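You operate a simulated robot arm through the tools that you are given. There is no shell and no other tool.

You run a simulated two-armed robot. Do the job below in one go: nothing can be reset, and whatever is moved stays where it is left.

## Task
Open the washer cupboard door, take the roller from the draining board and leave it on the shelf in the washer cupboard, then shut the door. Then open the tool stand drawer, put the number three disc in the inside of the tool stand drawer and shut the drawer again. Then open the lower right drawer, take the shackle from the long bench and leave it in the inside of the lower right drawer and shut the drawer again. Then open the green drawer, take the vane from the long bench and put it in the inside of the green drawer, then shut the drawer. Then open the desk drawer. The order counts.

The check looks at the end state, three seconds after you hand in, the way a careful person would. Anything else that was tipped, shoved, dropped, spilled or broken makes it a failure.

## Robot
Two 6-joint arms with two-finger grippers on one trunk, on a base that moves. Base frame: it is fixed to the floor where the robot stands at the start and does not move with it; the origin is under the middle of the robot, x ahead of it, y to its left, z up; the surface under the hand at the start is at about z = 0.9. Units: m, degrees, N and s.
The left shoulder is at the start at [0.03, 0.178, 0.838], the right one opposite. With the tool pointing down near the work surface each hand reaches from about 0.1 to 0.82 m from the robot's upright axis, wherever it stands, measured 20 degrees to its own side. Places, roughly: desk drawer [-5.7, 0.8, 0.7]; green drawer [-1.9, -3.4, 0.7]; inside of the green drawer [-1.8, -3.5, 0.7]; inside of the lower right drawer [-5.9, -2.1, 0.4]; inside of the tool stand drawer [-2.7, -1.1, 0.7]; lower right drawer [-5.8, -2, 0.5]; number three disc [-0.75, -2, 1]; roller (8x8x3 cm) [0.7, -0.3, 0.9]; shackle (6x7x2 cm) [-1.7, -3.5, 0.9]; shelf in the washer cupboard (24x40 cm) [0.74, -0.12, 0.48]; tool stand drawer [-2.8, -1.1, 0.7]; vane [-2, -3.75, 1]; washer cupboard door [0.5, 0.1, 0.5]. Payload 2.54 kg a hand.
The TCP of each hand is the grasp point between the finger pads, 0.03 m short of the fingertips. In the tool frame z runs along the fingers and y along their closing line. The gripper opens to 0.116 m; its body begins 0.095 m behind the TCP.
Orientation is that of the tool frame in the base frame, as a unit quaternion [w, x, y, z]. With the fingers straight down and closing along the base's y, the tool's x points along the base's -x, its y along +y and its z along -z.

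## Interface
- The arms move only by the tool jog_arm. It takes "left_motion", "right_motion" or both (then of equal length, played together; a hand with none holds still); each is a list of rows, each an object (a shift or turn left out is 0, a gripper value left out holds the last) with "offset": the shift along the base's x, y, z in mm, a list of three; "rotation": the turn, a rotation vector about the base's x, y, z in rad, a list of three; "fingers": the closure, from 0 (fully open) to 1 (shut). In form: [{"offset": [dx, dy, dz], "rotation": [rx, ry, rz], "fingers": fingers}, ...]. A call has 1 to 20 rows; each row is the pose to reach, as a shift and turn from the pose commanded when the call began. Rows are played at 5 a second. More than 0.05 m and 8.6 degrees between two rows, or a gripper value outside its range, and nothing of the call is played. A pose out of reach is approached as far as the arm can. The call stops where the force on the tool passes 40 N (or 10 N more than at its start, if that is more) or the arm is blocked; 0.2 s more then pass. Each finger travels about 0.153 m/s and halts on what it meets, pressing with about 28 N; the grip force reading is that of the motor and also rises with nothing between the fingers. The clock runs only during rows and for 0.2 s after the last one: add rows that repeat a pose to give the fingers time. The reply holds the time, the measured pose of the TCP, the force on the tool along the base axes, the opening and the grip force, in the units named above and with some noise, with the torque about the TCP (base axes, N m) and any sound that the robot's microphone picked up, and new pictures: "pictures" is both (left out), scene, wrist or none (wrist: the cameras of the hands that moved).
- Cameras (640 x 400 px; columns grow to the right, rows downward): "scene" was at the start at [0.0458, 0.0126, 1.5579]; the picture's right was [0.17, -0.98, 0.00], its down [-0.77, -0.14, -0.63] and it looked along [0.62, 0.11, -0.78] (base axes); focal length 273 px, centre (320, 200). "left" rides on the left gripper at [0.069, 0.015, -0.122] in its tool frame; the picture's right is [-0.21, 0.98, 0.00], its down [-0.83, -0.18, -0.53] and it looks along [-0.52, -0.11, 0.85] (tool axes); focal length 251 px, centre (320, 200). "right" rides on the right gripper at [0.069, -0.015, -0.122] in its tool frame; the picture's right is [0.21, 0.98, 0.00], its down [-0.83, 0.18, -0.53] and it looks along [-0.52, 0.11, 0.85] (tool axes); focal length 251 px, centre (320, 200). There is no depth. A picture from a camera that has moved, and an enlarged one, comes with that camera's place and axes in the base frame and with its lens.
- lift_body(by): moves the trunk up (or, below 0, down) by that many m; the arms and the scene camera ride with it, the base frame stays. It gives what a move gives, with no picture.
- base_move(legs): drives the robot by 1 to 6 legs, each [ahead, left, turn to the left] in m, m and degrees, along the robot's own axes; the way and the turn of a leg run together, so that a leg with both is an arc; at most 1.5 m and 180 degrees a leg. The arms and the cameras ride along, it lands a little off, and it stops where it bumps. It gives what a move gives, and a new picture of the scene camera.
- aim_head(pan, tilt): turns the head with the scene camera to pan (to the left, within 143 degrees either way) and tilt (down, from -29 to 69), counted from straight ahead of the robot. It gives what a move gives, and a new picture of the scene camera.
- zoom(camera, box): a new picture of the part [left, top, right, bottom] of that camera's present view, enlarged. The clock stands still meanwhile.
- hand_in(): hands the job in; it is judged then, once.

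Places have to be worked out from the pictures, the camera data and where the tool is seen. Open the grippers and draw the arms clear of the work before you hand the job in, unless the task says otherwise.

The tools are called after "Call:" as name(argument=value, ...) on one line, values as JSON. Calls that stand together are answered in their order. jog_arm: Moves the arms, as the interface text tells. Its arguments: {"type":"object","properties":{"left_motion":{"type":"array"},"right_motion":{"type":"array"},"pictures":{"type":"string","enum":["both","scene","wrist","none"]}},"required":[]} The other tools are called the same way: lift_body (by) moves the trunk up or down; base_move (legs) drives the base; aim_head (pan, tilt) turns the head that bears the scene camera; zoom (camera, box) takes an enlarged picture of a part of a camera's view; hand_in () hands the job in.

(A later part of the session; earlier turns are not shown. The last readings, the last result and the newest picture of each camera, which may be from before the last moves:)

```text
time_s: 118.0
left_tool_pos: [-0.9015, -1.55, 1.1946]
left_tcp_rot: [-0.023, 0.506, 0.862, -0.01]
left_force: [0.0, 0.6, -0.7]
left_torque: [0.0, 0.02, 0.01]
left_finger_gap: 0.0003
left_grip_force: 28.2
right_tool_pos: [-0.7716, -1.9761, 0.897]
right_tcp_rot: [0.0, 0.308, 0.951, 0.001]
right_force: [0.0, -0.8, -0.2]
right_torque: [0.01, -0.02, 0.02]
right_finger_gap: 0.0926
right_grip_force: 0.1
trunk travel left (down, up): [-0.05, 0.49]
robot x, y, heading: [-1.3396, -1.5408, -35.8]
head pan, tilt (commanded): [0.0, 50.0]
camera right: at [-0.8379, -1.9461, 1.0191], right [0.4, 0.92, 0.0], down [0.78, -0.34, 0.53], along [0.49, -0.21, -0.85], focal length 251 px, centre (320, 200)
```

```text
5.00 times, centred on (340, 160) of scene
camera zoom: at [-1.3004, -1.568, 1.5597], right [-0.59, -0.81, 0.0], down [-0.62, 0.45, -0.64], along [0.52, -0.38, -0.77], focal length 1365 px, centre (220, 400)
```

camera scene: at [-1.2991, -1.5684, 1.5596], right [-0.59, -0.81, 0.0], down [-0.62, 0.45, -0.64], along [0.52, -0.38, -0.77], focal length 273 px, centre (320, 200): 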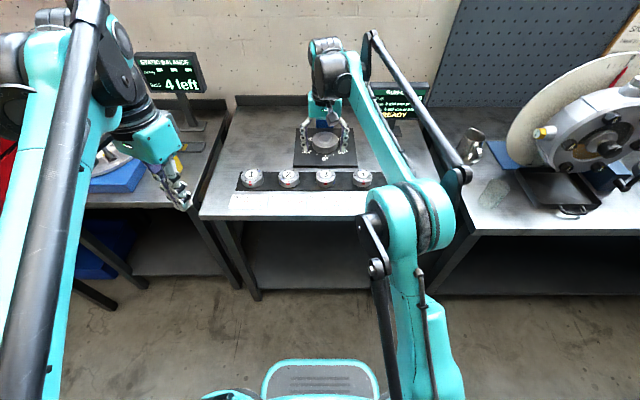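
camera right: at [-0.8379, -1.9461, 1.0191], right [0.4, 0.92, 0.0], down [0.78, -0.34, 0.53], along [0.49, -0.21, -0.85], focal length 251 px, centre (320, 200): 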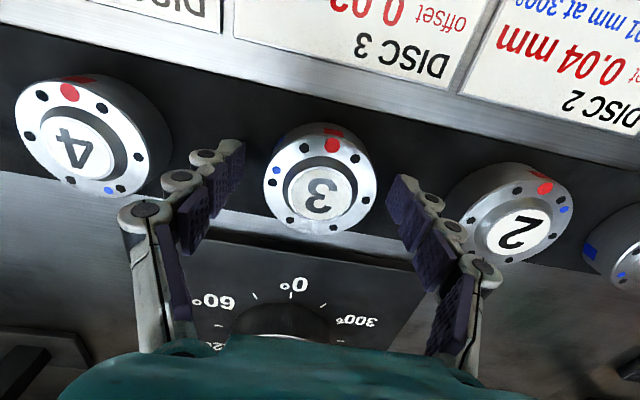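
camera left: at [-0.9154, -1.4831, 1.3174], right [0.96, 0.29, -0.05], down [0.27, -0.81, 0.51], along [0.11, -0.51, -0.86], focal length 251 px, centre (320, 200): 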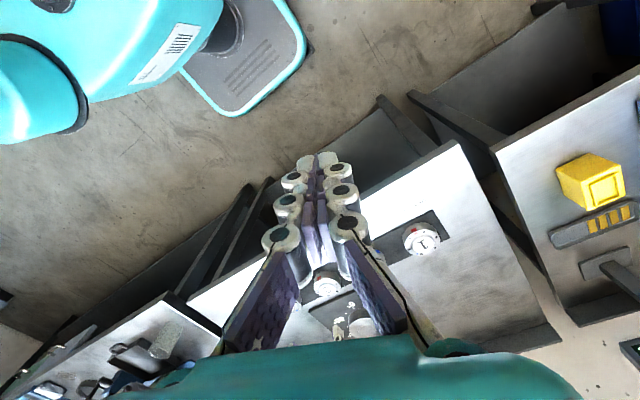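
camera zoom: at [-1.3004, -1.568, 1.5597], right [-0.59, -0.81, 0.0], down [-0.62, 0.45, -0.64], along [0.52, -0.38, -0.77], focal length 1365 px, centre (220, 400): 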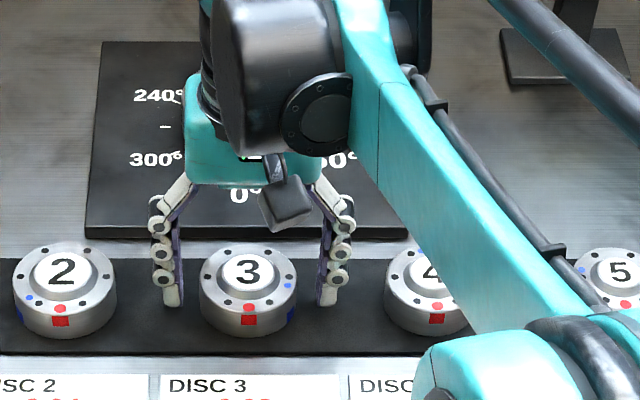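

The fingers now clearly straddle disc 3, which hasn't moved. I'll close firmly.

Call:
jog_arm(right_motion=[{"offset": [0, 0, 0], "fingers": 0.4}, {"offset": [0, 0, 0], "fingers": 0.6}, {"offset": [0, 0, 0], "fingers": 0.7}, {"offset": [0, 0, 0], "fingers": 0.7}], pictures="wrist")

```text
time_s: 119.0
left_tool_pos: [-0.9019, -1.5495, 1.195]
left_tcp_rot: [-0.025, 0.506, 0.862, -0.01]
left_force: [-1.4, -0.8, -0.6]
left_torque: [-0.01, -0.02, 0.0]
left_finger_gap: 0.0
left_grip_force: 27.8
right_tool_pos: [-0.772, -1.9759, 0.897]
right_tcp_rot: [0.0, 0.307, 0.952, 0.0]
right_force: [4.4, 1.8, 5.1]
right_torque: [0.23, -0.3, -0.07]
right_finger_gap: 0.0672
right_grip_force: 27.9
trunk travel left (down, up): [-0.05, 0.49]
robot x, y, heading: [-1.3376, -1.5407, -35.9]
head pan, tilt (commanded): [0.0, 50.0]
camera right: at [-0.8376, -1.9454, 1.0194], right [0.4, 0.92, 0.0], down [0.78, -0.34, 0.53], along [0.49, -0.21, -0.85], focal length 251 px, centre (320, 200)
```

right: 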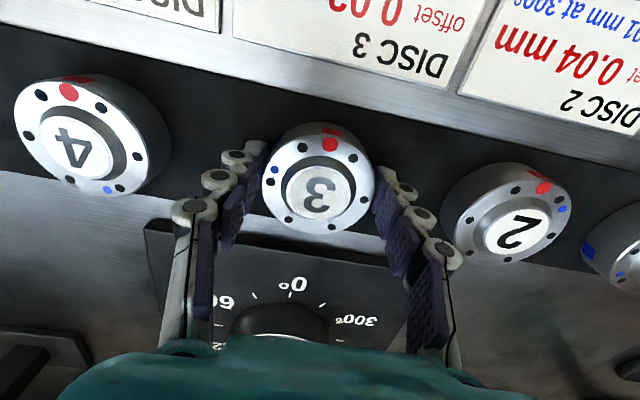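

Disc 3 is gripped at its full 67 mm width. I'll lift it straight up and draw it back toward me for travel.

Call:
jog_arm(right_motion=[{"offset": [0, 0, 15], "fingers": 0.75}, {"offset": [0, 0, 40]}, {"offset": [0, 0, 85]}, {"offset": [0, 0, 130]}, {"offset": [0, 0, 175]}, {"offset": [-25, 18, 210]}, {"offset": [-60, 43, 235]}, {"offset": [-97, 69, 250]}, {"offset": [-137, 93, 260]}, {"offset": [-178, 115, 270]}, {"offset": [-215, 140, 280]}])

```text
time_s: 121.4
left_tool_pos: [-0.903, -1.5483, 1.1955]
left_tcp_rot: [-0.024, 0.506, 0.862, -0.01]
left_force: [-0.5, 0.7, 0.0]
left_torque: [-0.03, -0.03, 0.03]
left_finger_gap: 0.0001
left_grip_force: 28.5
right_tool_pos: [-0.9876, -1.8351, 1.1777]
right_tcp_rot: [0.001, 0.308, 0.951, 0.0]
right_force: [-0.5, 0.6, -2.3]
right_torque: [-0.01, 0.01, -0.01]
right_finger_gap: 0.0669
right_grip_force: 28.0
trunk travel left (down, up): [-0.05, 0.49]
robot x, y, heading: [-1.3412, -1.5416, -35.7]
head pan, tilt (commanded): [0.0, 50.0]
camera scene: at [-1.302, -1.5672, 1.5597], right [-0.59, -0.81, 0.0], down [-0.62, 0.45, -0.64], along [0.52, -0.38, -0.77], focal length 273 px, centre (320, 200)
camera right: at [-1.054, -1.8057, 1.3004], right [0.4, 0.92, 0.0], down [0.77, -0.34, 0.54], along [0.49, -0.21, -0.84], focal length 251 px, centre (320, 200)
```

scene: 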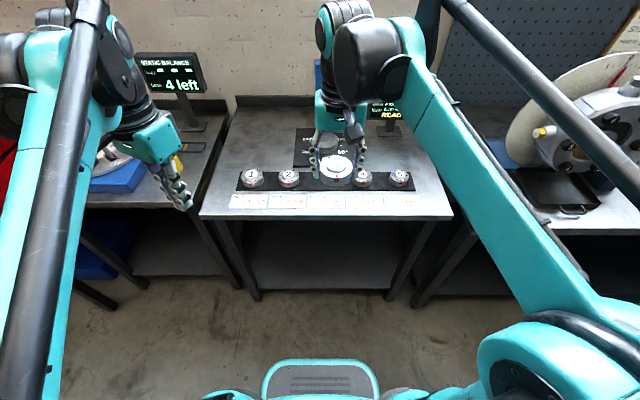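
right: 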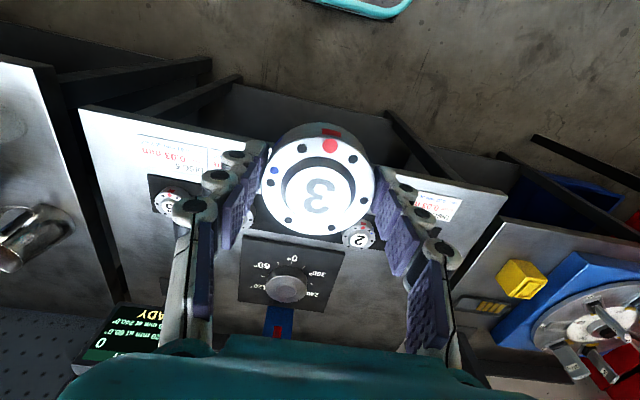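

Disc 3 is safely in the right hand. I'll back away from the table, strafe right along the row, and turn so that I can look at the tool stand.

Call:
base_move(legs=[[-0.35, 0, 0], [0, -0.7, 0], [0, 0, -100]])

Call:
aim_head(pan=-85, tilt=30)

Call:
aim_head(pan=-20, tilt=25)

```text
time_s: 131.3
left_tool_pos: [-2.1266, -2.3264, 1.1942]
left_tcp_rot: [-0.024, 0.985, 0.169, 0.013]
left_force: [1.1, 0.7, -0.3]
left_torque: [0.02, 0.0, -0.01]
left_finger_gap: 0.0
left_grip_force: 27.8
right_tool_pos: [-2.3953, -2.1939, 1.1768]
right_tcp_rot: [0.0, 0.926, 0.377, 0.001]
right_force: [0.8, 0.0, -1.4]
right_torque: [-0.02, -0.02, 0.01]
right_finger_gap: 0.067
right_grip_force: 27.6
trunk travel left (down, up): [-0.05, 0.49]
robot x, y, heading: [-2.0409, -1.8967, -135.7]
head pan, tilt (commanded): [0.0, 50.0]
camera scene: at [-2.0756, -1.9295, 1.5597], right [-0.7, 0.71, 0.0], down [0.55, 0.54, -0.64], along [-0.46, -0.45, -0.77], focal length 273 px, centre (320, 200)
```

scene: 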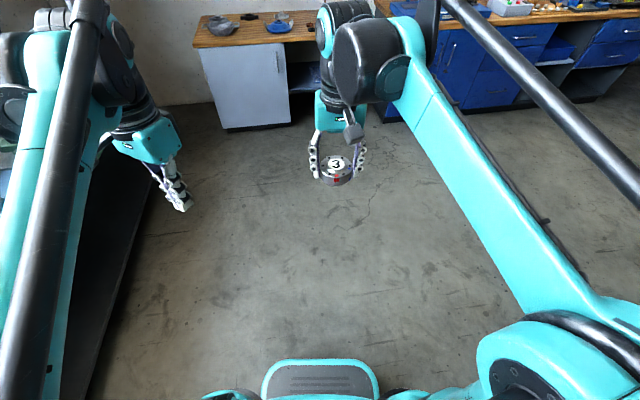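

```text
time_s: 132.9
left_tool_pos: [-2.1282, -2.3262, 1.1949]
left_tcp_rot: [-0.023, 0.985, 0.169, 0.012]
left_force: [0.7, 0.1, -0.4]
left_torque: [-0.02, -0.02, 0.02]
left_finger_gap: 0.0
left_grip_force: 27.8
right_tool_pos: [-2.3941, -2.1941, 1.177]
right_tcp_rot: [-0.001, 0.926, 0.377, -0.001]
right_force: [0.6, 0.8, -2.2]
right_torque: [0.0, -0.01, -0.01]
right_finger_gap: 0.067
right_grip_force: 27.5
trunk travel left (down, up): [-0.05, 0.49]
robot x, y, heading: [-2.0381, -1.8952, -135.6]
head pan, tilt (commanded): [-85.0, 30.0]
camera scene: at [-2.0892, -1.8169, 1.5892], right [0.65, 0.76, 0.0], down [0.38, -0.33, -0.87], along [-0.66, 0.56, -0.5], focal length 273 px, centre (320, 200)
```

scene: 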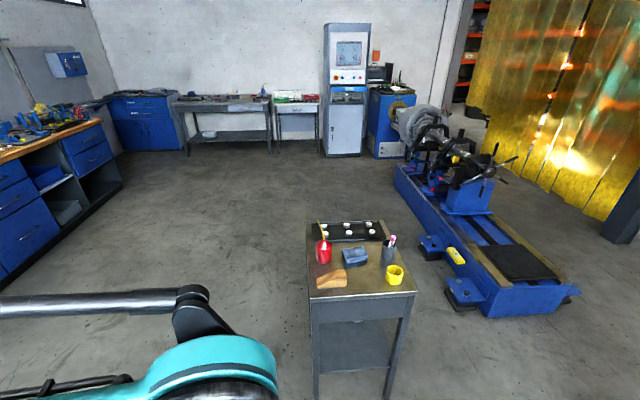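

```text
time_s: 134.3
left_tool_pos: [-2.1267, -2.326, 1.1941]
left_tcp_rot: [-0.023, 0.985, 0.169, 0.012]
left_force: [0.7, -0.2, -0.2]
left_torque: [0.04, 0.04, 0.04]
left_finger_gap: 0.0
left_grip_force: 27.6
right_tool_pos: [-2.395, -2.1921, 1.1775]
right_tcp_rot: [0.0, 0.926, 0.378, 0.0]
right_force: [0.7, 0.2, -3.0]
right_torque: [0.02, 0.0, 0.01]
right_finger_gap: 0.0667
right_grip_force: 27.5
trunk travel left (down, up): [-0.05, 0.49]
robot x, y, heading: [-2.0429, -1.8948, -135.7]
head pan, tilt (commanded): [-20.0, 25.0]
camera scene: at [-2.1044, -1.9137, 1.5971], right [-0.41, 0.91, 0.0], down [0.39, 0.17, -0.91], along [-0.83, -0.37, -0.42], focal length 273 px, centre (320, 200)
```

scene: 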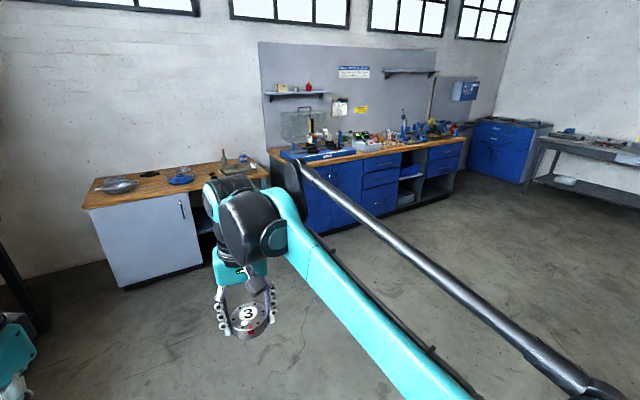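

The stand is aligned with the bench row, its drawer facing away (the -g side). I'll drive around its left side with generous clearance to stand in front of the drawer, then turn to face it.

Call:
base_move(legs=[[0.816, -0.2375, 0], [0.248, -1.455, 0], [0, 0, 99.7]])

Call:
aim_head(pan=45, tilt=35)

```text
time_s: 149.9
left_tool_pos: [-3.5378, -1.44, 1.1939]
left_tcp_rot: [-0.024, 0.496, 0.868, -0.011]
left_force: [0.0, 0.6, 0.0]
left_torque: [0.0, -0.05, 0.01]
left_finger_gap: 0.0
left_grip_force: 27.6
right_tool_pos: [-3.6168, -1.7289, 1.1771]
right_tcp_rot: [-0.001, 0.296, 0.955, 0.0]
right_force: [-0.8, -0.3, -2.8]
right_torque: [0.02, 0.0, -0.02]
right_finger_gap: 0.0672
right_grip_force: 27.8
trunk travel left (down, up): [-0.05, 0.49]
robot x, y, heading: [-3.9778, -1.4389, -34.4]
head pan, tilt (commanded): [-20.0, 25.0]
camera scene: at [-3.9464, -1.4992, 1.5972], right [-0.81, -0.58, 0.0], down [-0.25, 0.34, -0.91], along [0.53, -0.74, -0.42], focal length 273 px, centre (320, 200)
```

scene: 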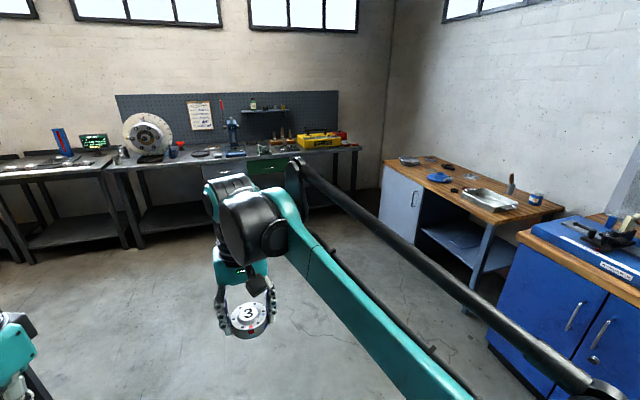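

```text
time_s: 151.3
left_tool_pos: [-3.5388, -1.4399, 1.1946]
left_tcp_rot: [-0.024, 0.496, 0.868, -0.011]
left_force: [0.0, 0.1, 0.5]
left_torque: [0.02, -0.01, -0.02]
left_finger_gap: 0.0
left_grip_force: 28.1
right_tool_pos: [-3.6169, -1.7288, 1.1777]
right_tcp_rot: [0.0, 0.296, 0.955, 0.0]
right_force: [0.7, 0.6, -2.6]
right_torque: [-0.02, 0.03, 0.02]
right_finger_gap: 0.0671
right_grip_force: 27.9
trunk travel left (down, up): [-0.05, 0.49]
robot x, y, heading: [-3.9763, -1.4395, -34.5]
head pan, tilt (commanded): [45.0, 35.0]
camera scene: at [-3.9134, -1.4083, 1.5814], right [0.18, -0.98, 0.0], down [-0.56, -0.1, -0.82], along [0.81, 0.15, -0.57], focal length 273 px, centre (320, 200)
```

scene: 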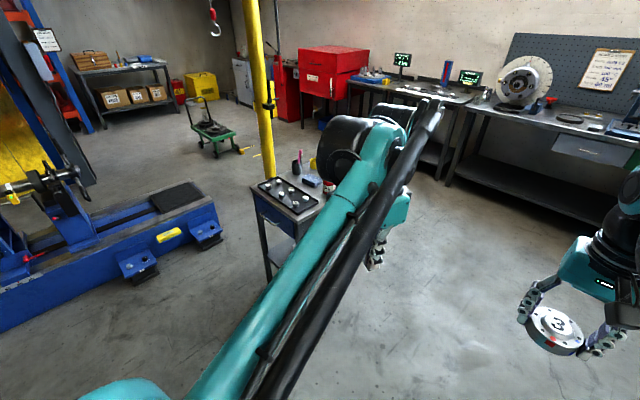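

The stand's blue drawer front is visible ahead-left. I'll strafe left 1.0 m and square up to it.

Call:
base_move(legs=[[0, 1.0, -1.6]])

Call:
aim_head(pan=0, tilt=48)

```text
time_s: 156.5
left_tool_pos: [-2.9607, -0.6275, 1.195]
left_tcp_rot: [-0.024, 0.505, 0.863, -0.01]
left_force: [-0.2, -0.5, 0.0]
left_torque: [-0.02, -0.04, -0.02]
left_finger_gap: 0.0
left_grip_force: 28.0
right_tool_pos: [-3.0446, -0.9146, 1.1769]
right_tcp_rot: [0.0, 0.306, 0.952, -0.001]
right_force: [1.1, 0.4, -2.8]
right_torque: [-0.04, 0.03, -0.02]
right_finger_gap: 0.0673
right_grip_force: 27.9
trunk travel left (down, up): [-0.05, 0.49]
robot x, y, heading: [-3.4001, -0.6189, -35.5]
head pan, tilt (commanded): [45.0, 35.0]
camera scene: at [-3.3355, -0.5879, 1.5814], right [0.16, -0.99, 0.0], down [-0.57, -0.09, -0.82], along [0.81, 0.13, -0.57], focal length 273 px, centre (320, 200)
```

scene: 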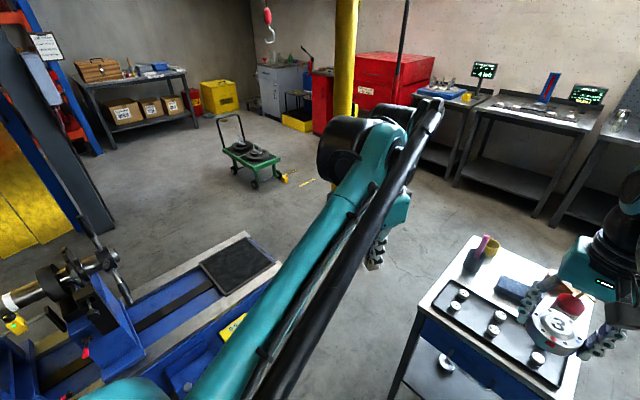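

```text
time_s: 157.6
left_tool_pos: [-2.9615, -0.6287, 1.1944]
left_tcp_rot: [-0.024, 0.505, 0.863, -0.011]
left_force: [0.5, 0.5, 0.8]
left_torque: [0.01, 0.0, 0.03]
left_finger_gap: 0.0
left_grip_force: 28.2
right_tool_pos: [-3.0452, -0.9157, 1.1778]
right_tcp_rot: [0.0, 0.307, 0.952, 0.0]
right_force: [-0.6, -0.1, -1.6]
right_torque: [0.03, 0.01, 0.03]
right_finger_gap: 0.0674
right_grip_force: 28.0
trunk travel left (down, up): [-0.05, 0.49]
robot x, y, heading: [-3.3971, -0.6156, -35.7]
head pan, tilt (commanded): [0.0, 48.0]
camera scene: at [-3.3587, -0.6485, 1.5624], right [-0.58, -0.81, 0.0], down [-0.6, 0.43, -0.67], along [0.54, -0.39, -0.74], focal length 273 px, centre (320, 200)
```

scene: 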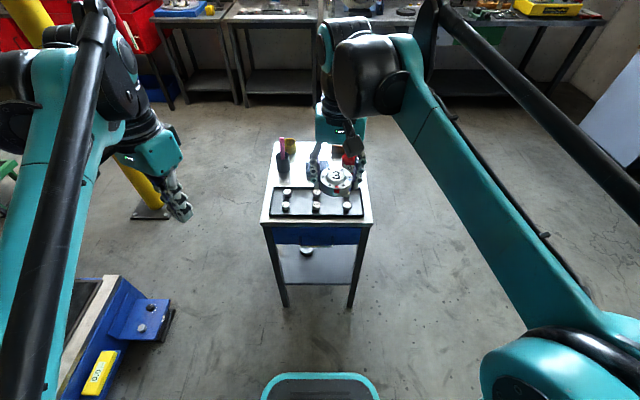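

I'm facing the stand with the blue drawer front under its top. I'll zoom in on the drawer to find its handle.

Call:
zoom(camera="scene", box=[250, 190, 390, 278])

Call:
zoom(camera="scene", box=[240, 120, 400, 320])

```text
4.55 times, centred on (320, 234) of scene
camera zoom: at [-3.3587, -0.6485, 1.5624], right [-0.58, -0.81, 0.0], down [-0.6, 0.43, -0.67], along [0.54, -0.39, -0.74], focal length 1241 px, centre (320, 46)
```

zoom: 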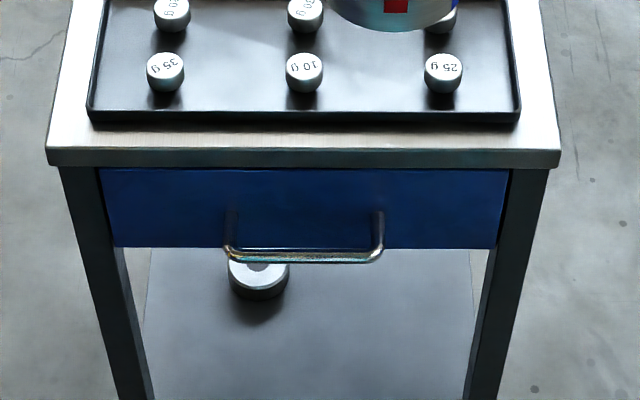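

```text
2.00 times, centred on (320, 220) of scene
camera zoom: at [-3.3587, -0.6485, 1.5624], right [-0.58, -0.81, 0.0], down [-0.6, 0.43, -0.67], along [0.54, -0.39, -0.74], focal length 546 px, centre (320, 160)
```

zoom: 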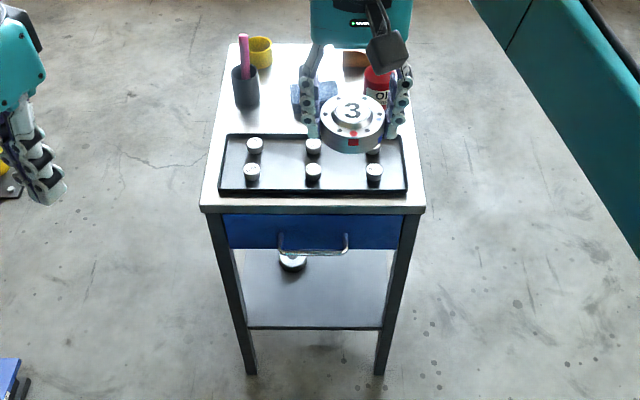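

The drawer handle is a horizontal bar about 0.58 m ahead, z≈0.72, standing off ~4 cm from the drawer front. I'll back off 13 cm for arm room, move the disc hand out to the right, and turn the left hand so its closing line runs fore-aft.

Call:
base_move(legs=[[-0.13, 0, 0]])

Call:
jog_arm(left_motion=[{"offset": [0, 0, 0], "rotation": [0, 0, -0.142]}, {"offset": [0, 0, 0], "rotation": [0, 0, -0.284]}, {"offset": [0, 0, 0], "rotation": [0, 0, -0.425]}, {"offset": [0, 0, 0], "rotation": [0, 0, -0.567]}, {"offset": [0, 0, 0], "rotation": [0, 0, -0.709]}, {"offset": [0, 0, 0], "rotation": [0, 0, -0.851]}, {"offset": [0, 0, 0], "rotation": [0, 0, -0.993]}, {"offset": [0, 0, 0], "rotation": [0, 0, -1.134]}], right_motion=[{"offset": [-18, -19, 0]}, {"offset": [-36, -38, 0]}, {"offset": [-55, -57, 0]}, {"offset": [-73, -76, 0]}, {"offset": [-91, -96, 0]}, {"offset": [-109, -115, 0]}, {"offset": [-128, -134, 0]}, {"offset": [-146, -153, 0]}], pictures="scene")

```text
time_s: 158.9
left_tool_pos: [-3.0678, -0.5508, 1.1956]
left_tcp_rot: [-0.024, 0.504, 0.864, -0.011]
left_force: [-1.1, 1.1, 0.0]
left_torque: [-0.02, -0.03, -0.02]
left_finger_gap: 0.0
left_grip_force: 27.9
right_tool_pos: [-3.1522, -0.8365, 1.1784]
right_tcp_rot: [0.001, 0.305, 0.952, 0.0]
right_force: [-1.4, 0.4, -1.3]
right_torque: [-0.01, -0.08, 0.02]
right_finger_gap: 0.0671
right_grip_force: 27.9
trunk travel left (down, up): [-0.05, 0.49]
robot x, y, heading: [-3.5055, -0.5414, -35.7]
head pan, tilt (commanded): [0.0, 48.0]
camera scene: at [-3.466, -0.5716, 1.5625], right [-0.58, -0.81, 0.0], down [-0.6, 0.43, -0.67], along [0.55, -0.39, -0.74], focal length 273 px, centre (320, 200)
```

scene: 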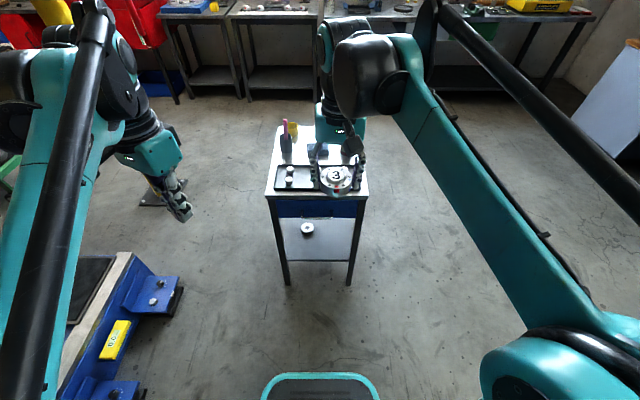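

```text
time_s: 160.7
left_tool_pos: [-3.0678, -0.5523, 1.1939]
left_tcp_rot: [-0.025, 0.889, 0.457, 0.004]
left_force: [0.1, -0.8, 0.0]
left_torque: [0.02, -0.01, 0.0]
left_finger_gap: 0.0
left_grip_force: 28.2
right_tool_pos: [-3.2974, -0.9922, 1.176]
right_tcp_rot: [-0.001, 0.305, 0.952, 0.001]
right_force: [-0.3, -0.3, -3.1]
right_torque: [0.04, -0.03, 0.01]
right_finger_gap: 0.0671
right_grip_force: 27.9
trunk travel left (down, up): [-0.05, 0.49]
robot x, y, heading: [-3.5067, -0.542, -35.6]
head pan, tilt (commanded): [0.0, 48.0]
camera scene: at [-3.4648, -0.5734, 1.5624], right [-0.58, -0.81, 0.0], down [-0.6, 0.43, -0.67], along [0.54, -0.39, -0.74], focal length 273 px, centre (320, 200)
```

scene: 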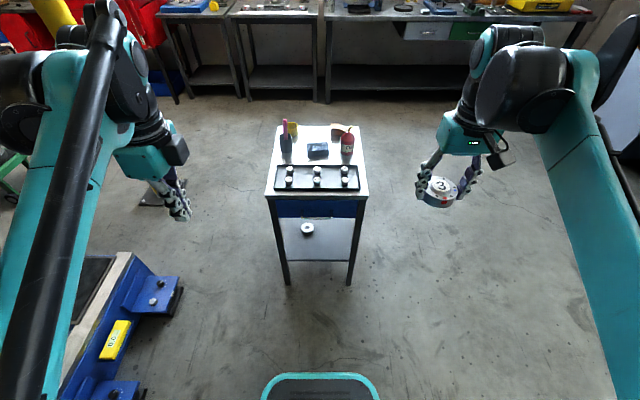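

The left hand's closing line now runs fore-aft. I'll re-measure the handle from here.

Call:
zoom(camera="scene", box=[260, 160, 380, 250])

```text
4.44 times, centred on (320, 205) of scene
camera zoom: at [-3.4648, -0.5734, 1.5624], right [-0.58, -0.81, 0.0], down [-0.6, 0.43, -0.67], along [0.54, -0.39, -0.74], focal length 1213 px, centre (320, 178)
```

zoom: 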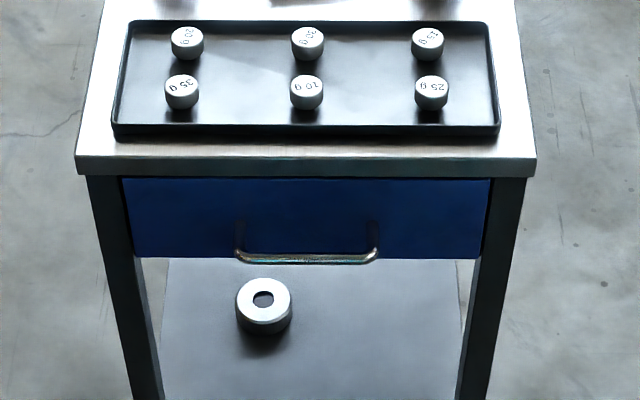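

Triangulated: bar at 0.724 m ahead, z≈0.71, drawer panel at about 0.755, tabletop edge at 0.76 (z 0.80). I'll pitch the left hand 45° forward and bring it to a pre-grasp in front of the bar.

Call:
jog_arm(left_motion=[{"offset": [8.3, -28.2, -32.8], "rotation": [-0.0381, -0.0532, 0], "fingers": 0.72}, {"offset": [16.6, -56.4, -65.7], "rotation": [-0.0763, -0.1064, 0]}, {"offset": [24.9, -84.6, -98.5], "rotation": [-0.1144, -0.1596, 0]}, {"offset": [33.1, -112.8, -131.3], "rotation": [-0.1526, -0.2127, 0]}, {"offset": [41.4, -141, -164.2], "rotation": [-0.1907, -0.2659, 0]}, {"offset": [49.7, -169.2, -197], "rotation": [-0.2289, -0.3191, 0]}, {"offset": [58, -197.3, -229.8], "rotation": [-0.267, -0.3723, 0]}, {"offset": [66.3, -225.5, -262.7], "rotation": [-0.3051, -0.4255, 0]}, {"offset": [74.6, -253.7, -295.5], "rotation": [-0.3433, -0.4787, 0]}, {"offset": [82.8, -281.9, -328.3], "rotation": [-0.3814, -0.5318, 0]}, {"offset": [91.1, -310.1, -361.2], "rotation": [-0.4196, -0.585, 0]}, {"offset": [99.4, -338.3, -394], "rotation": [-0.4577, -0.6382, 0]}])

```text
time_s: 163.3
left_tool_pos: [-2.9655, -0.8911, 0.7991]
left_tcp_rot: [0.317, 0.825, 0.432, 0.178]
left_force: [0.4, -0.8, 0.1]
left_torque: [0.01, 0.02, -0.03]
left_finger_gap: 0.0327
left_grip_force: 0.0
right_tool_pos: [-3.2946, -0.9929, 1.1763]
right_tcp_rot: [0.0, 0.306, 0.952, 0.0]
right_force: [-0.5, -0.4, -2.2]
right_torque: [0.04, 0.01, 0.01]
right_finger_gap: 0.067
right_grip_force: 28.1
trunk travel left (down, up): [-0.05, 0.49]
robot x, y, heading: [-3.5075, -0.5436, -35.6]
head pan, tilt (commanded): [0.0, 48.0]
camera scene: at [-3.4636, -0.5743, 1.5623], right [-0.58, -0.81, 0.0], down [-0.6, 0.43, -0.67], along [0.54, -0.39, -0.74], focal length 273 px, centre (320, 200)
camera left: at [-2.9876, -0.7946, 0.9002], right [0.46, -0.59, 0.66], down [-0.88, -0.41, 0.25], along [0.12, -0.69, -0.71], focal length 251 px, centre (320, 200)
```

scene: 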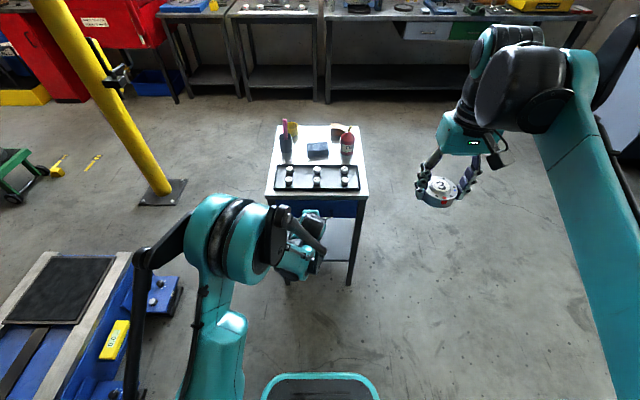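
left: 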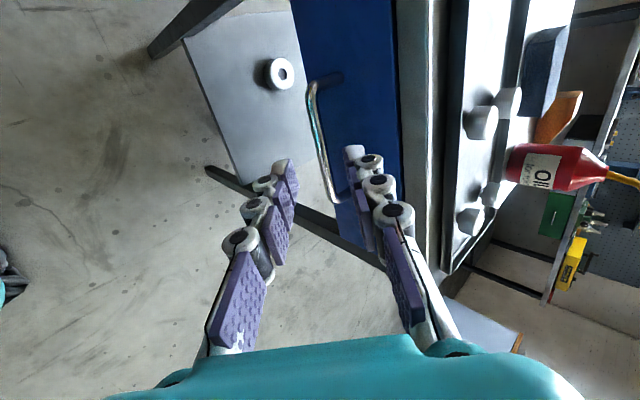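

The bar lies on the fingers' mid-plane, about 12 cm ahead along the tool axis. I'll advance 7 cm along that axis and check.

Call:
jog_arm(left_motion=[{"offset": [20, -14.4, -24.8]}, {"offset": [40.2, -28.8, -49.5]}, {"offset": [40.2, -28.8, -49.5]}], pictures="wrist")

```text
time_s: 164.1
left_tool_pos: [-2.9292, -0.9195, 0.7509]
left_tcp_rot: [0.317, 0.825, 0.432, 0.179]
left_force: [0.2, 0.0, 0.3]
left_torque: [0.01, -0.02, 0.01]
left_finger_gap: 0.0327
left_grip_force: 0.0
right_tool_pos: [-3.2973, -0.9918, 1.1771]
right_tcp_rot: [0.0, 0.306, 0.952, 0.0]
right_force: [0.6, -0.1, -2.2]
right_torque: [0.04, 0.02, 0.01]
right_finger_gap: 0.067
right_grip_force: 28.0
trunk travel left (down, up): [-0.05, 0.49]
robot x, y, heading: [-3.5052, -0.5438, -35.6]
head pan, tilt (commanded): [0.0, 48.0]
camera left: at [-2.9501, -0.8225, 0.8523], right [0.46, -0.59, 0.66], down [-0.88, -0.41, 0.25], along [0.12, -0.69, -0.71], focal length 251 px, centre (320, 200)
```

left: 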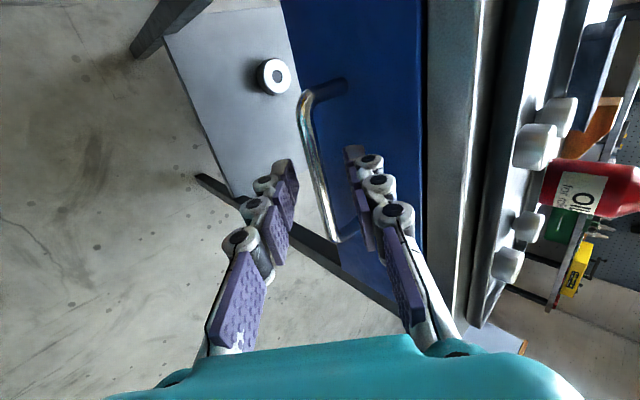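

Predicted and observed bar ends match closely, so the bar is 5.5 cm ahead along the axis. I'll advance 3.5 cm more and close on it.

Call:
jog_arm(left_motion=[{"offset": [10, -7.2, -12.4]}, {"offset": [20.8, -14.9, -25.5]}, {"offset": [20.8, -14.9, -25.5]}, {"offset": [20.8, -14.9, -25.5], "fingers": 0.9}, {"offset": [20.8, -14.9, -25.5], "fingers": 1}, {"offset": [20.8, -14.9, -25.5], "fingers": 1}], pictures="wrist")

```text
time_s: 165.3
left_tool_pos: [-2.9106, -0.9321, 0.7223]
left_tcp_rot: [0.311, 0.828, 0.433, 0.176]
left_force: [0.1, 1.2, -10.5]
left_torque: [0.31, -0.15, -0.48]
left_finger_gap: 0.011
left_grip_force: 38.4
right_tool_pos: [-3.2962, -0.9907, 1.1766]
right_tcp_rot: [0.0, 0.306, 0.952, -0.001]
right_force: [-1.0, 0.2, -2.3]
right_torque: [0.04, 0.01, 0.02]
right_finger_gap: 0.067
right_grip_force: 27.7
trunk travel left (down, up): [-0.05, 0.49]
robot x, y, heading: [-3.5087, -0.5457, -35.6]
head pan, tilt (commanded): [0.0, 48.0]
stopped in row 5 (left hand): the force on the tool passed its limit at 43 N (the readings are from after the stop); the commanded pose is now the measured one
camera left: at [-2.9313, -0.8366, 0.8239], right [0.47, -0.6, 0.65], down [-0.87, -0.41, 0.26], along [0.11, -0.69, -0.72], focal length 251 px, centre (320, 200)
```

left: 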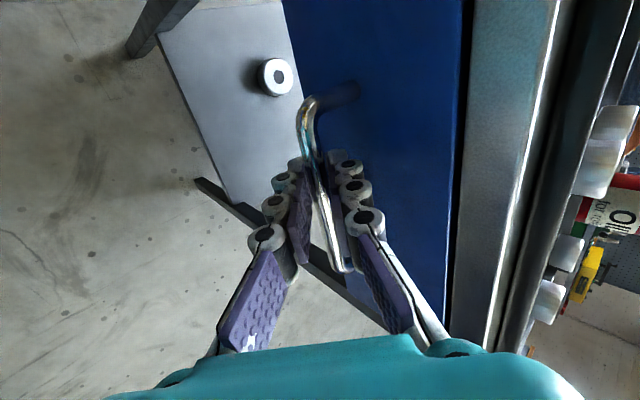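

The bar is gripped (11 mm gap). I'll pull the drawer by backing the base, first 10 cm to check that it slides.

Call:
base_move(legs=[[-0.1, 0, 0]])

```text
time_s: 166.4
left_tool_pos: [-2.9913, -0.8727, 0.7221]
left_tcp_rot: [0.311, 0.827, 0.433, 0.175]
left_force: [3.8, 6.3, -18.4]
left_torque: [0.7, -0.33, -0.11]
left_finger_gap: 0.0108
left_grip_force: 37.8
right_tool_pos: [-3.3775, -0.932, 1.1773]
right_tcp_rot: [-0.001, 0.306, 0.952, 0.0]
right_force: [0.5, 0.7, -2.8]
right_torque: [0.03, 0.05, 0.0]
right_finger_gap: 0.0672
right_grip_force: 27.6
trunk travel left (down, up): [-0.05, 0.49]
robot x, y, heading: [-3.5858, -0.4822, -35.7]
head pan, tilt (commanded): [0.0, 48.0]
camera scene: at [-3.5447, -0.5145, 1.5623], right [-0.58, -0.81, 0.0], down [-0.61, 0.43, -0.67], along [0.54, -0.39, -0.74], focal length 273 px, centre (320, 200)
```

scene: 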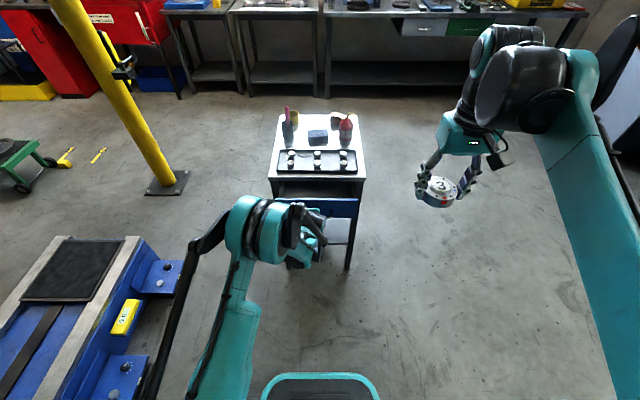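

The drawer is sliding out. I'll pull another 14 cm.

Call:
base_move(legs=[[-0.14, 0, 0]])

Call:
zoom(camera="scene", box=[250, 120, 400, 240])

```text
time_s: 167.7
left_tool_pos: [-3.1023, -0.7911, 0.7226]
left_tcp_rot: [0.312, 0.827, 0.434, 0.177]
left_force: [2.6, 5.4, -14.6]
left_torque: [0.63, -0.33, -0.19]
left_finger_gap: 0.0106
left_grip_force: 37.4
right_tool_pos: [-3.4898, -0.8511, 1.1756]
right_tcp_rot: [0.0, 0.305, 0.952, -0.001]
right_force: [0.1, 0.6, -2.2]
right_torque: [-0.01, 0.01, -0.01]
right_finger_gap: 0.0671
right_grip_force: 27.9
trunk travel left (down, up): [-0.05, 0.49]
robot x, y, heading: [-3.7008, -0.4059, -35.3]
head pan, tilt (commanded): [0.0, 48.0]
camera scene: at [-3.6572, -0.4342, 1.5623], right [-0.58, -0.81, 0.0], down [-0.61, 0.43, -0.67], along [0.54, -0.39, -0.74], focal length 273 px, centre (320, 200)
```

scene: 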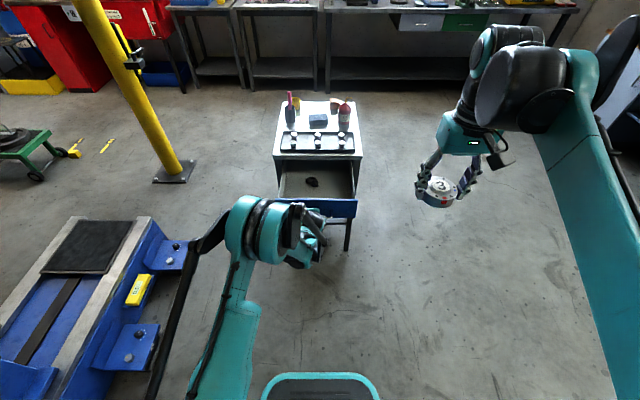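

```text
3.33 times, centred on (325, 180) of scene
camera zoom: at [-3.6572, -0.4342, 1.5623], right [-0.58, -0.81, 0.0], down [-0.61, 0.43, -0.67], along [0.54, -0.39, -0.74], focal length 910 px, centre (303, 267)
```

zoom: 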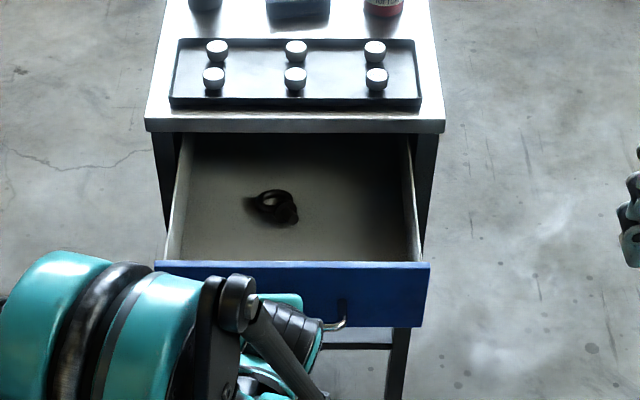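

The drawer is 24 cm open, with a small dark fitting already inside on the left-centre; I'll keep clear of it. I'll release the handle with the left hand, back it out along its axis and return it up to its rest pose.

Call:
jog_arm(left_motion=[{"offset": [0, 0, 0], "fingers": 0.8}, {"offset": [0, 0, 0], "fingers": 0.72}, {"offset": [-19.2, 13.7, 23.6], "fingers": 0.72}, {"offset": [-38.4, 27.4, 47.1]}, {"offset": [-57.6, 41.1, 70.7]}, {"offset": [-66.7, 71.8, 106.5], "rotation": [0.041, 0.058, 0]}, {"offset": [-75.8, 102.5, 142.3], "rotation": [0.083, 0.116, 0]}, {"offset": [-84.9, 133.2, 178.1], "rotation": [0.124, 0.174, 0]}, {"offset": [-94, 163.9, 213.9], "rotation": [0.166, 0.232, 0]}, {"offset": [-103.1, 194.6, 249.7], "rotation": [0.207, 0.29, 0]}, {"offset": [-112.2, 225.3, 285.5], "rotation": [0.249, 0.349, 0]}, {"offset": [-121.3, 256, 321.3], "rotation": [0.29, 0.407, 0]}, {"offset": [-130.4, 286.7, 357.1], "rotation": [0.332, 0.465, 0]}, {"offset": [-139.5, 317.4, 392.9], "rotation": [0.373, 0.523, 0]}, {"offset": [-148.6, 348.1, 428.7], "rotation": [0.415, 0.581, 0]}, {"offset": [-157.7, 378.8, 464.5], "rotation": [0.456, 0.639, 0]}])

```text
time_s: 171.1
left_tool_pos: [-3.2608, -0.4152, 1.1864]
left_tcp_rot: [-0.032, 0.888, 0.458, 0.001]
left_force: [-0.4, -0.3, -0.1]
left_torque: [0.0, -0.02, -0.01]
left_finger_gap: 0.0322
left_grip_force: 0.0
right_tool_pos: [-3.4904, -0.8507, 1.1772]
right_tcp_rot: [0.0, 0.306, 0.952, 0.0]
right_force: [0.5, 0.0, -1.7]
right_torque: [0.01, 0.01, 0.02]
right_finger_gap: 0.0668
right_grip_force: 28.6
trunk travel left (down, up): [-0.05, 0.49]
robot x, y, heading: [-3.7006, -0.4018, -35.7]
head pan, tilt (commanded): [0.0, 48.0]
camera scene: at [-3.6588, -0.4335, 1.5624], right [-0.58, -0.81, 0.0], down [-0.6, 0.43, -0.67], along [0.54, -0.39, -0.74], focal length 273 px, centre (320, 200)
camera left: at [-3.2065, -0.3738, 1.31], right [0.67, -0.74, -0.06], down [-0.61, -0.6, 0.52], along [-0.42, -0.31, -0.85], focal length 251 px, centre (320, 200)
```

scene: 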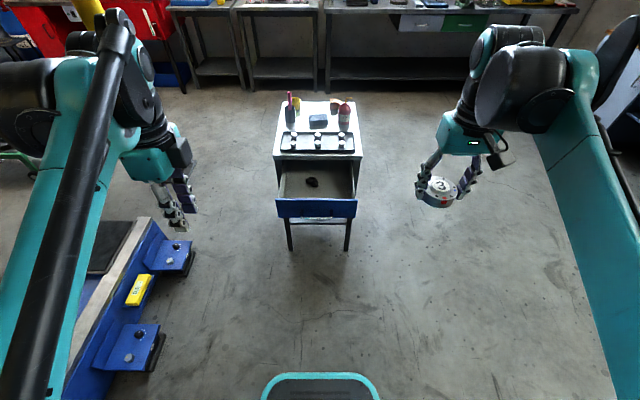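
left: 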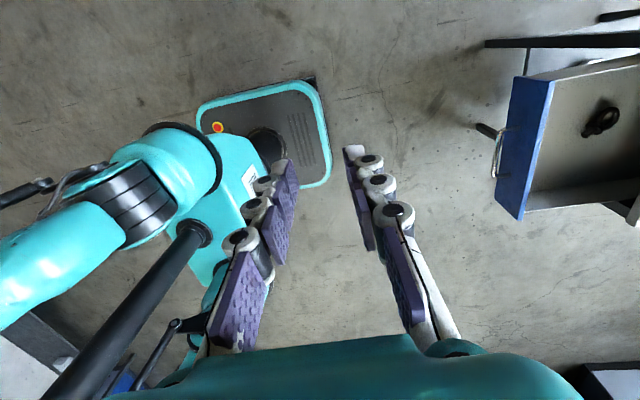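

The drawer stays open. I'll drive forward 0.2 m to bring its interior within the right hand's reach.

Call:
base_move(legs=[[0.2, 0, 0]])

Call:
aim_head(pan=0, tilt=55)

Call:
zoom(camera="scene", box=[240, 120, 400, 260])

```text
time_s: 172.7
left_tool_pos: [-3.0977, -0.5307, 1.1858]
left_tcp_rot: [-0.032, 0.888, 0.46, 0.003]
left_force: [0.1, 0.4, -0.3]
left_torque: [0.02, 0.01, 0.02]
left_finger_gap: 0.0325
left_grip_force: 0.1
right_tool_pos: [-3.3268, -0.9664, 1.1771]
right_tcp_rot: [0.0, 0.304, 0.953, 0.0]
right_force: [0.2, -0.5, -2.3]
right_torque: [0.05, 0.04, -0.02]
right_finger_gap: 0.067
right_grip_force: 28.6
trunk travel left (down, up): [-0.05, 0.49]
robot x, y, heading: [-3.5363, -0.521, -35.1]
head pan, tilt (commanded): [0.0, 48.0]
camera scene: at [-3.4952, -0.5501, 1.5623], right [-0.58, -0.82, 0.0], down [-0.61, 0.43, -0.67], along [0.54, -0.39, -0.74], focal length 273 px, centre (320, 200)
```

scene: 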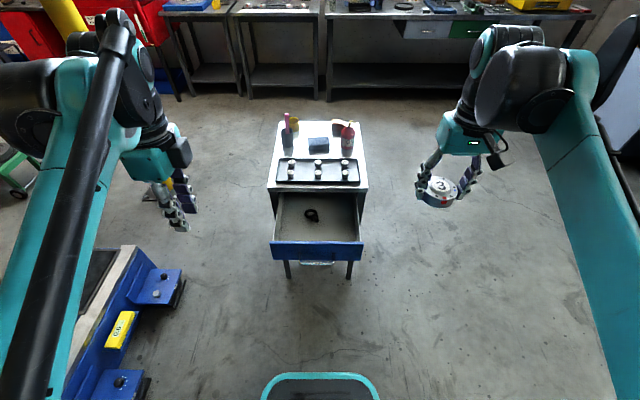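

```text
time_s: 173.4
left_tool_pos: [-3.0988, -0.5293, 1.1864]
left_tcp_rot: [-0.031, 0.888, 0.459, 0.002]
left_force: [0.0, 0.4, 0.2]
left_torque: [0.01, -0.02, 0.02]
left_finger_gap: 0.0323
left_grip_force: 0.1
right_tool_pos: [-3.3263, -0.966, 1.1784]
right_tcp_rot: [0.0, 0.304, 0.953, 0.001]
right_force: [-0.9, 0.2, -1.4]
right_torque: [-0.04, 0.01, 0.0]
right_finger_gap: 0.067
right_grip_force: 28.3
trunk travel left (down, up): [-0.05, 0.49]
robot x, y, heading: [-3.5366, -0.5193, -35.6]
head pan, tilt (commanded): [0.0, 55.0]
camera scene: at [-3.5023, -0.5451, 1.5532], right [-0.58, -0.82, 0.0], down [-0.67, 0.47, -0.57], along [0.47, -0.33, -0.82], focal length 273 px, centre (320, 200)
```

scene: 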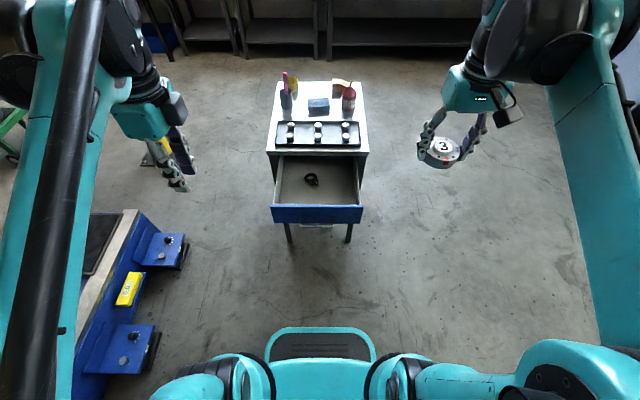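

```text
2.86 times, centred on (320, 190) of scene
camera zoom: at [-3.5023, -0.5451, 1.5532], right [-0.58, -0.82, 0.0], down [-0.67, 0.47, -0.57], along [0.47, -0.33, -0.82], focal length 780 px, centre (320, 229)
```

zoom: 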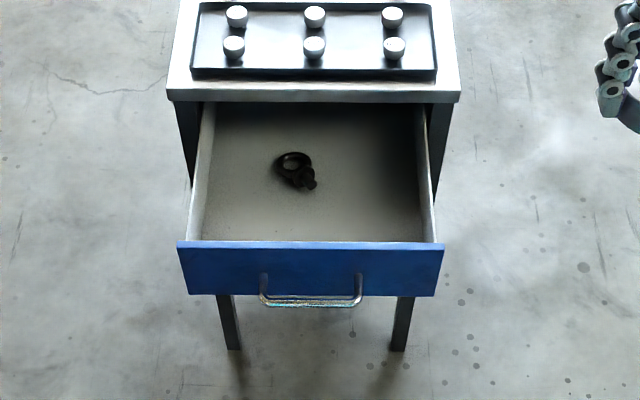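

The drawer interior spans about 0.58–0.80 m ahead and y' -0.14 to 0.16, with the eyebolt at (0.74, 0.03). I'll bring the disc over (0.68, -0.055), clear of the eyebolt.

Call:
jog_arm(right_motion=[{"offset": [39, 1, -22.2]}, {"offset": [78, 1.9, -44.5]}, {"offset": [117, 2.9, -66.8]}, {"offset": [156, 3.8, -89]}, {"offset": [195, 4.8, -111.3]}, {"offset": [234, 5.7, -133.5]}, {"offset": [273, 6.7, -155.8]}, {"offset": [312, 7.6, -178]}])

```text
time_s: 175.2
left_tool_pos: [-3.0972, -0.5302, 1.1854]
left_tcp_rot: [-0.032, 0.887, 0.46, 0.002]
left_force: [1.0, -0.2, -0.7]
left_torque: [0.03, -0.01, -0.02]
left_finger_gap: 0.0327
left_grip_force: 0.0
right_tool_pos: [-3.0134, -0.9578, 0.9981]
right_tcp_rot: [-0.001, 0.304, 0.953, -0.001]
right_force: [0.6, -0.5, -3.1]
right_torque: [0.0, 0.04, -0.02]
right_finger_gap: 0.0671
right_grip_force: 27.8
trunk travel left (down, up): [-0.05, 0.49]
robot x, y, heading: [-3.539, -0.5234, -35.4]
head pan, tilt (commanded): [0.0, 55.0]
camera scene: at [-3.5001, -0.5458, 1.5531], right [-0.58, -0.82, 0.0], down [-0.67, 0.47, -0.57], along [0.47, -0.33, -0.82], focal length 273 px, centre (320, 200)
camera right: at [-3.0787, -0.9287, 1.1206], right [0.39, 0.92, 0.0], down [0.78, -0.33, 0.53], along [0.49, -0.21, -0.85], focal length 251 px, centre (320, 200)
```

scene: 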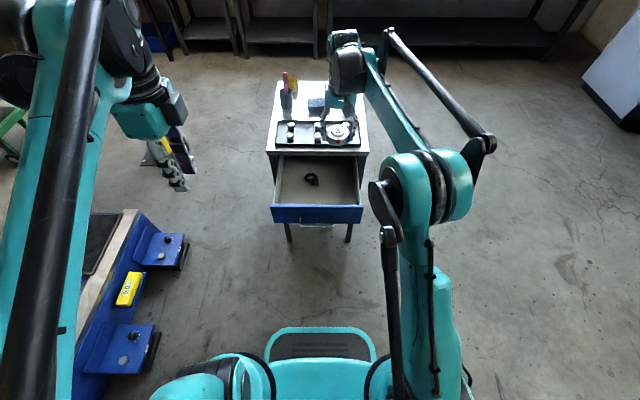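
right: 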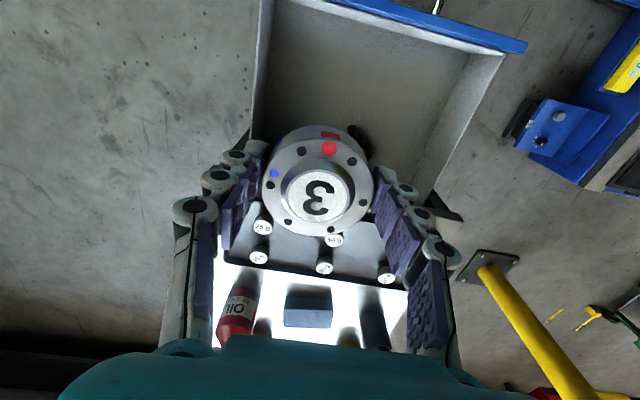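

The hand is right over the chosen spot. I'll lower into the drawer, slowing near the bottom and watching for contact.

Call:
jog_arm(right_motion=[{"offset": [0, -3, -45]}, {"offset": [0, -3, -90]}, {"offset": [0, -3, -135]}, {"offset": [0, -3, -175]}, {"offset": [0, -3, -205]}, {"offset": [0, -3, -230]}, {"offset": [0, -3, -248]}])

```text
time_s: 176.8
left_tool_pos: [-3.0971, -0.5293, 1.1865]
left_tcp_rot: [-0.031, 0.887, 0.46, 0.003]
left_force: [-0.8, -0.7, -0.3]
left_torque: [-0.04, 0.01, 0.0]
left_finger_gap: 0.0322
left_grip_force: 0.1
right_tool_pos: [-3.0145, -0.9601, 0.7504]
right_tcp_rot: [-0.001, 0.305, 0.952, -0.001]
right_force: [-0.7, -0.1, -3.0]
right_torque: [-0.01, 0.01, -0.01]
right_finger_gap: 0.067
right_grip_force: 27.6
trunk travel left (down, up): [-0.05, 0.49]
robot x, y, heading: [-3.5396, -0.5211, -35.3]
head pan, tilt (commanded): [0.0, 55.0]
camera scene: at [-3.5016, -0.5455, 1.5531], right [-0.58, -0.82, 0.0], down [-0.67, 0.47, -0.57], along [0.47, -0.33, -0.82], focal length 273 px, centre (320, 200)
camera right: at [-3.08, -0.9308, 0.8729], right [0.39, 0.92, 0.0], down [0.78, -0.33, 0.53], along [0.49, -0.21, -0.85], focal length 251 px, centre (320, 200)
```

scene: 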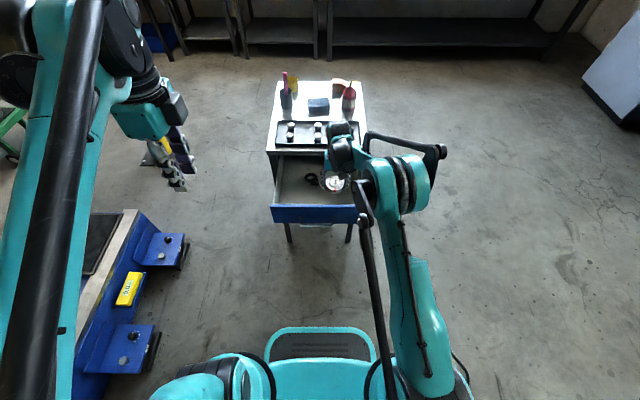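
right: 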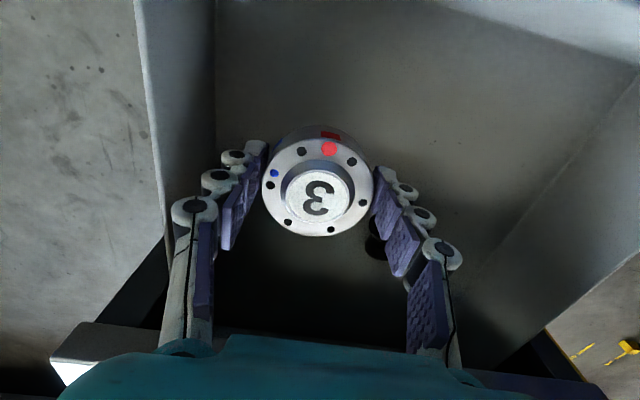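

The disc is inside the drawer, with the eyebolt visible beyond the left finger. I'll lower in small steps to the floor of the drawer.

Call:
jog_arm(right_motion=[{"offset": [0, 0, -6]}, {"offset": [0, 0, -11]}, {"offset": [0, 0, -16]}, {"offset": [0, 0, -20]}, {"offset": [0, 0, -24]}, {"offset": [0, 0, -28]}], pictures="wrist")

```text
time_s: 178.2
left_tool_pos: [-3.098, -0.5289, 1.1864]
left_tcp_rot: [-0.031, 0.887, 0.46, 0.003]
left_force: [-0.8, 0.0, -0.5]
left_torque: [0.02, -0.05, -0.03]
left_finger_gap: 0.0323
left_grip_force: 0.1
right_tool_pos: [-3.0151, -0.9607, 0.7215]
right_tcp_rot: [0.0, 0.304, 0.953, -0.001]
right_force: [-0.2, 0.4, -2.7]
right_torque: [-0.02, 0.04, 0.01]
right_finger_gap: 0.0671
right_grip_force: 27.6
trunk travel left (down, up): [-0.05, 0.49]
robot x, y, heading: [-3.5405, -0.5194, -35.6]
head pan, tilt (commanded): [0.0, 55.0]
camera right: at [-3.0812, -0.9324, 0.8451], right [0.39, 0.92, 0.0], down [0.78, -0.33, 0.53], along [0.49, -0.21, -0.85], focal length 251 px, centre (320, 200)
```

right: 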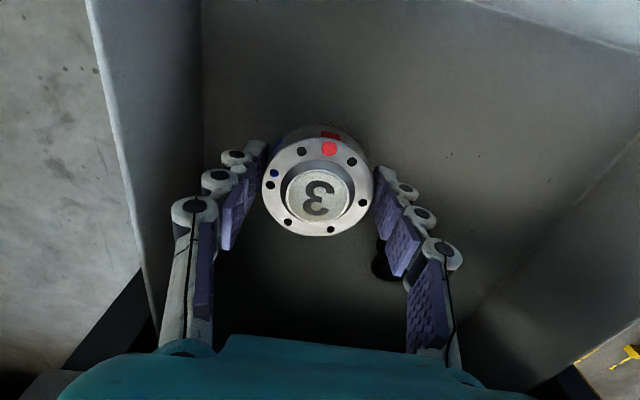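

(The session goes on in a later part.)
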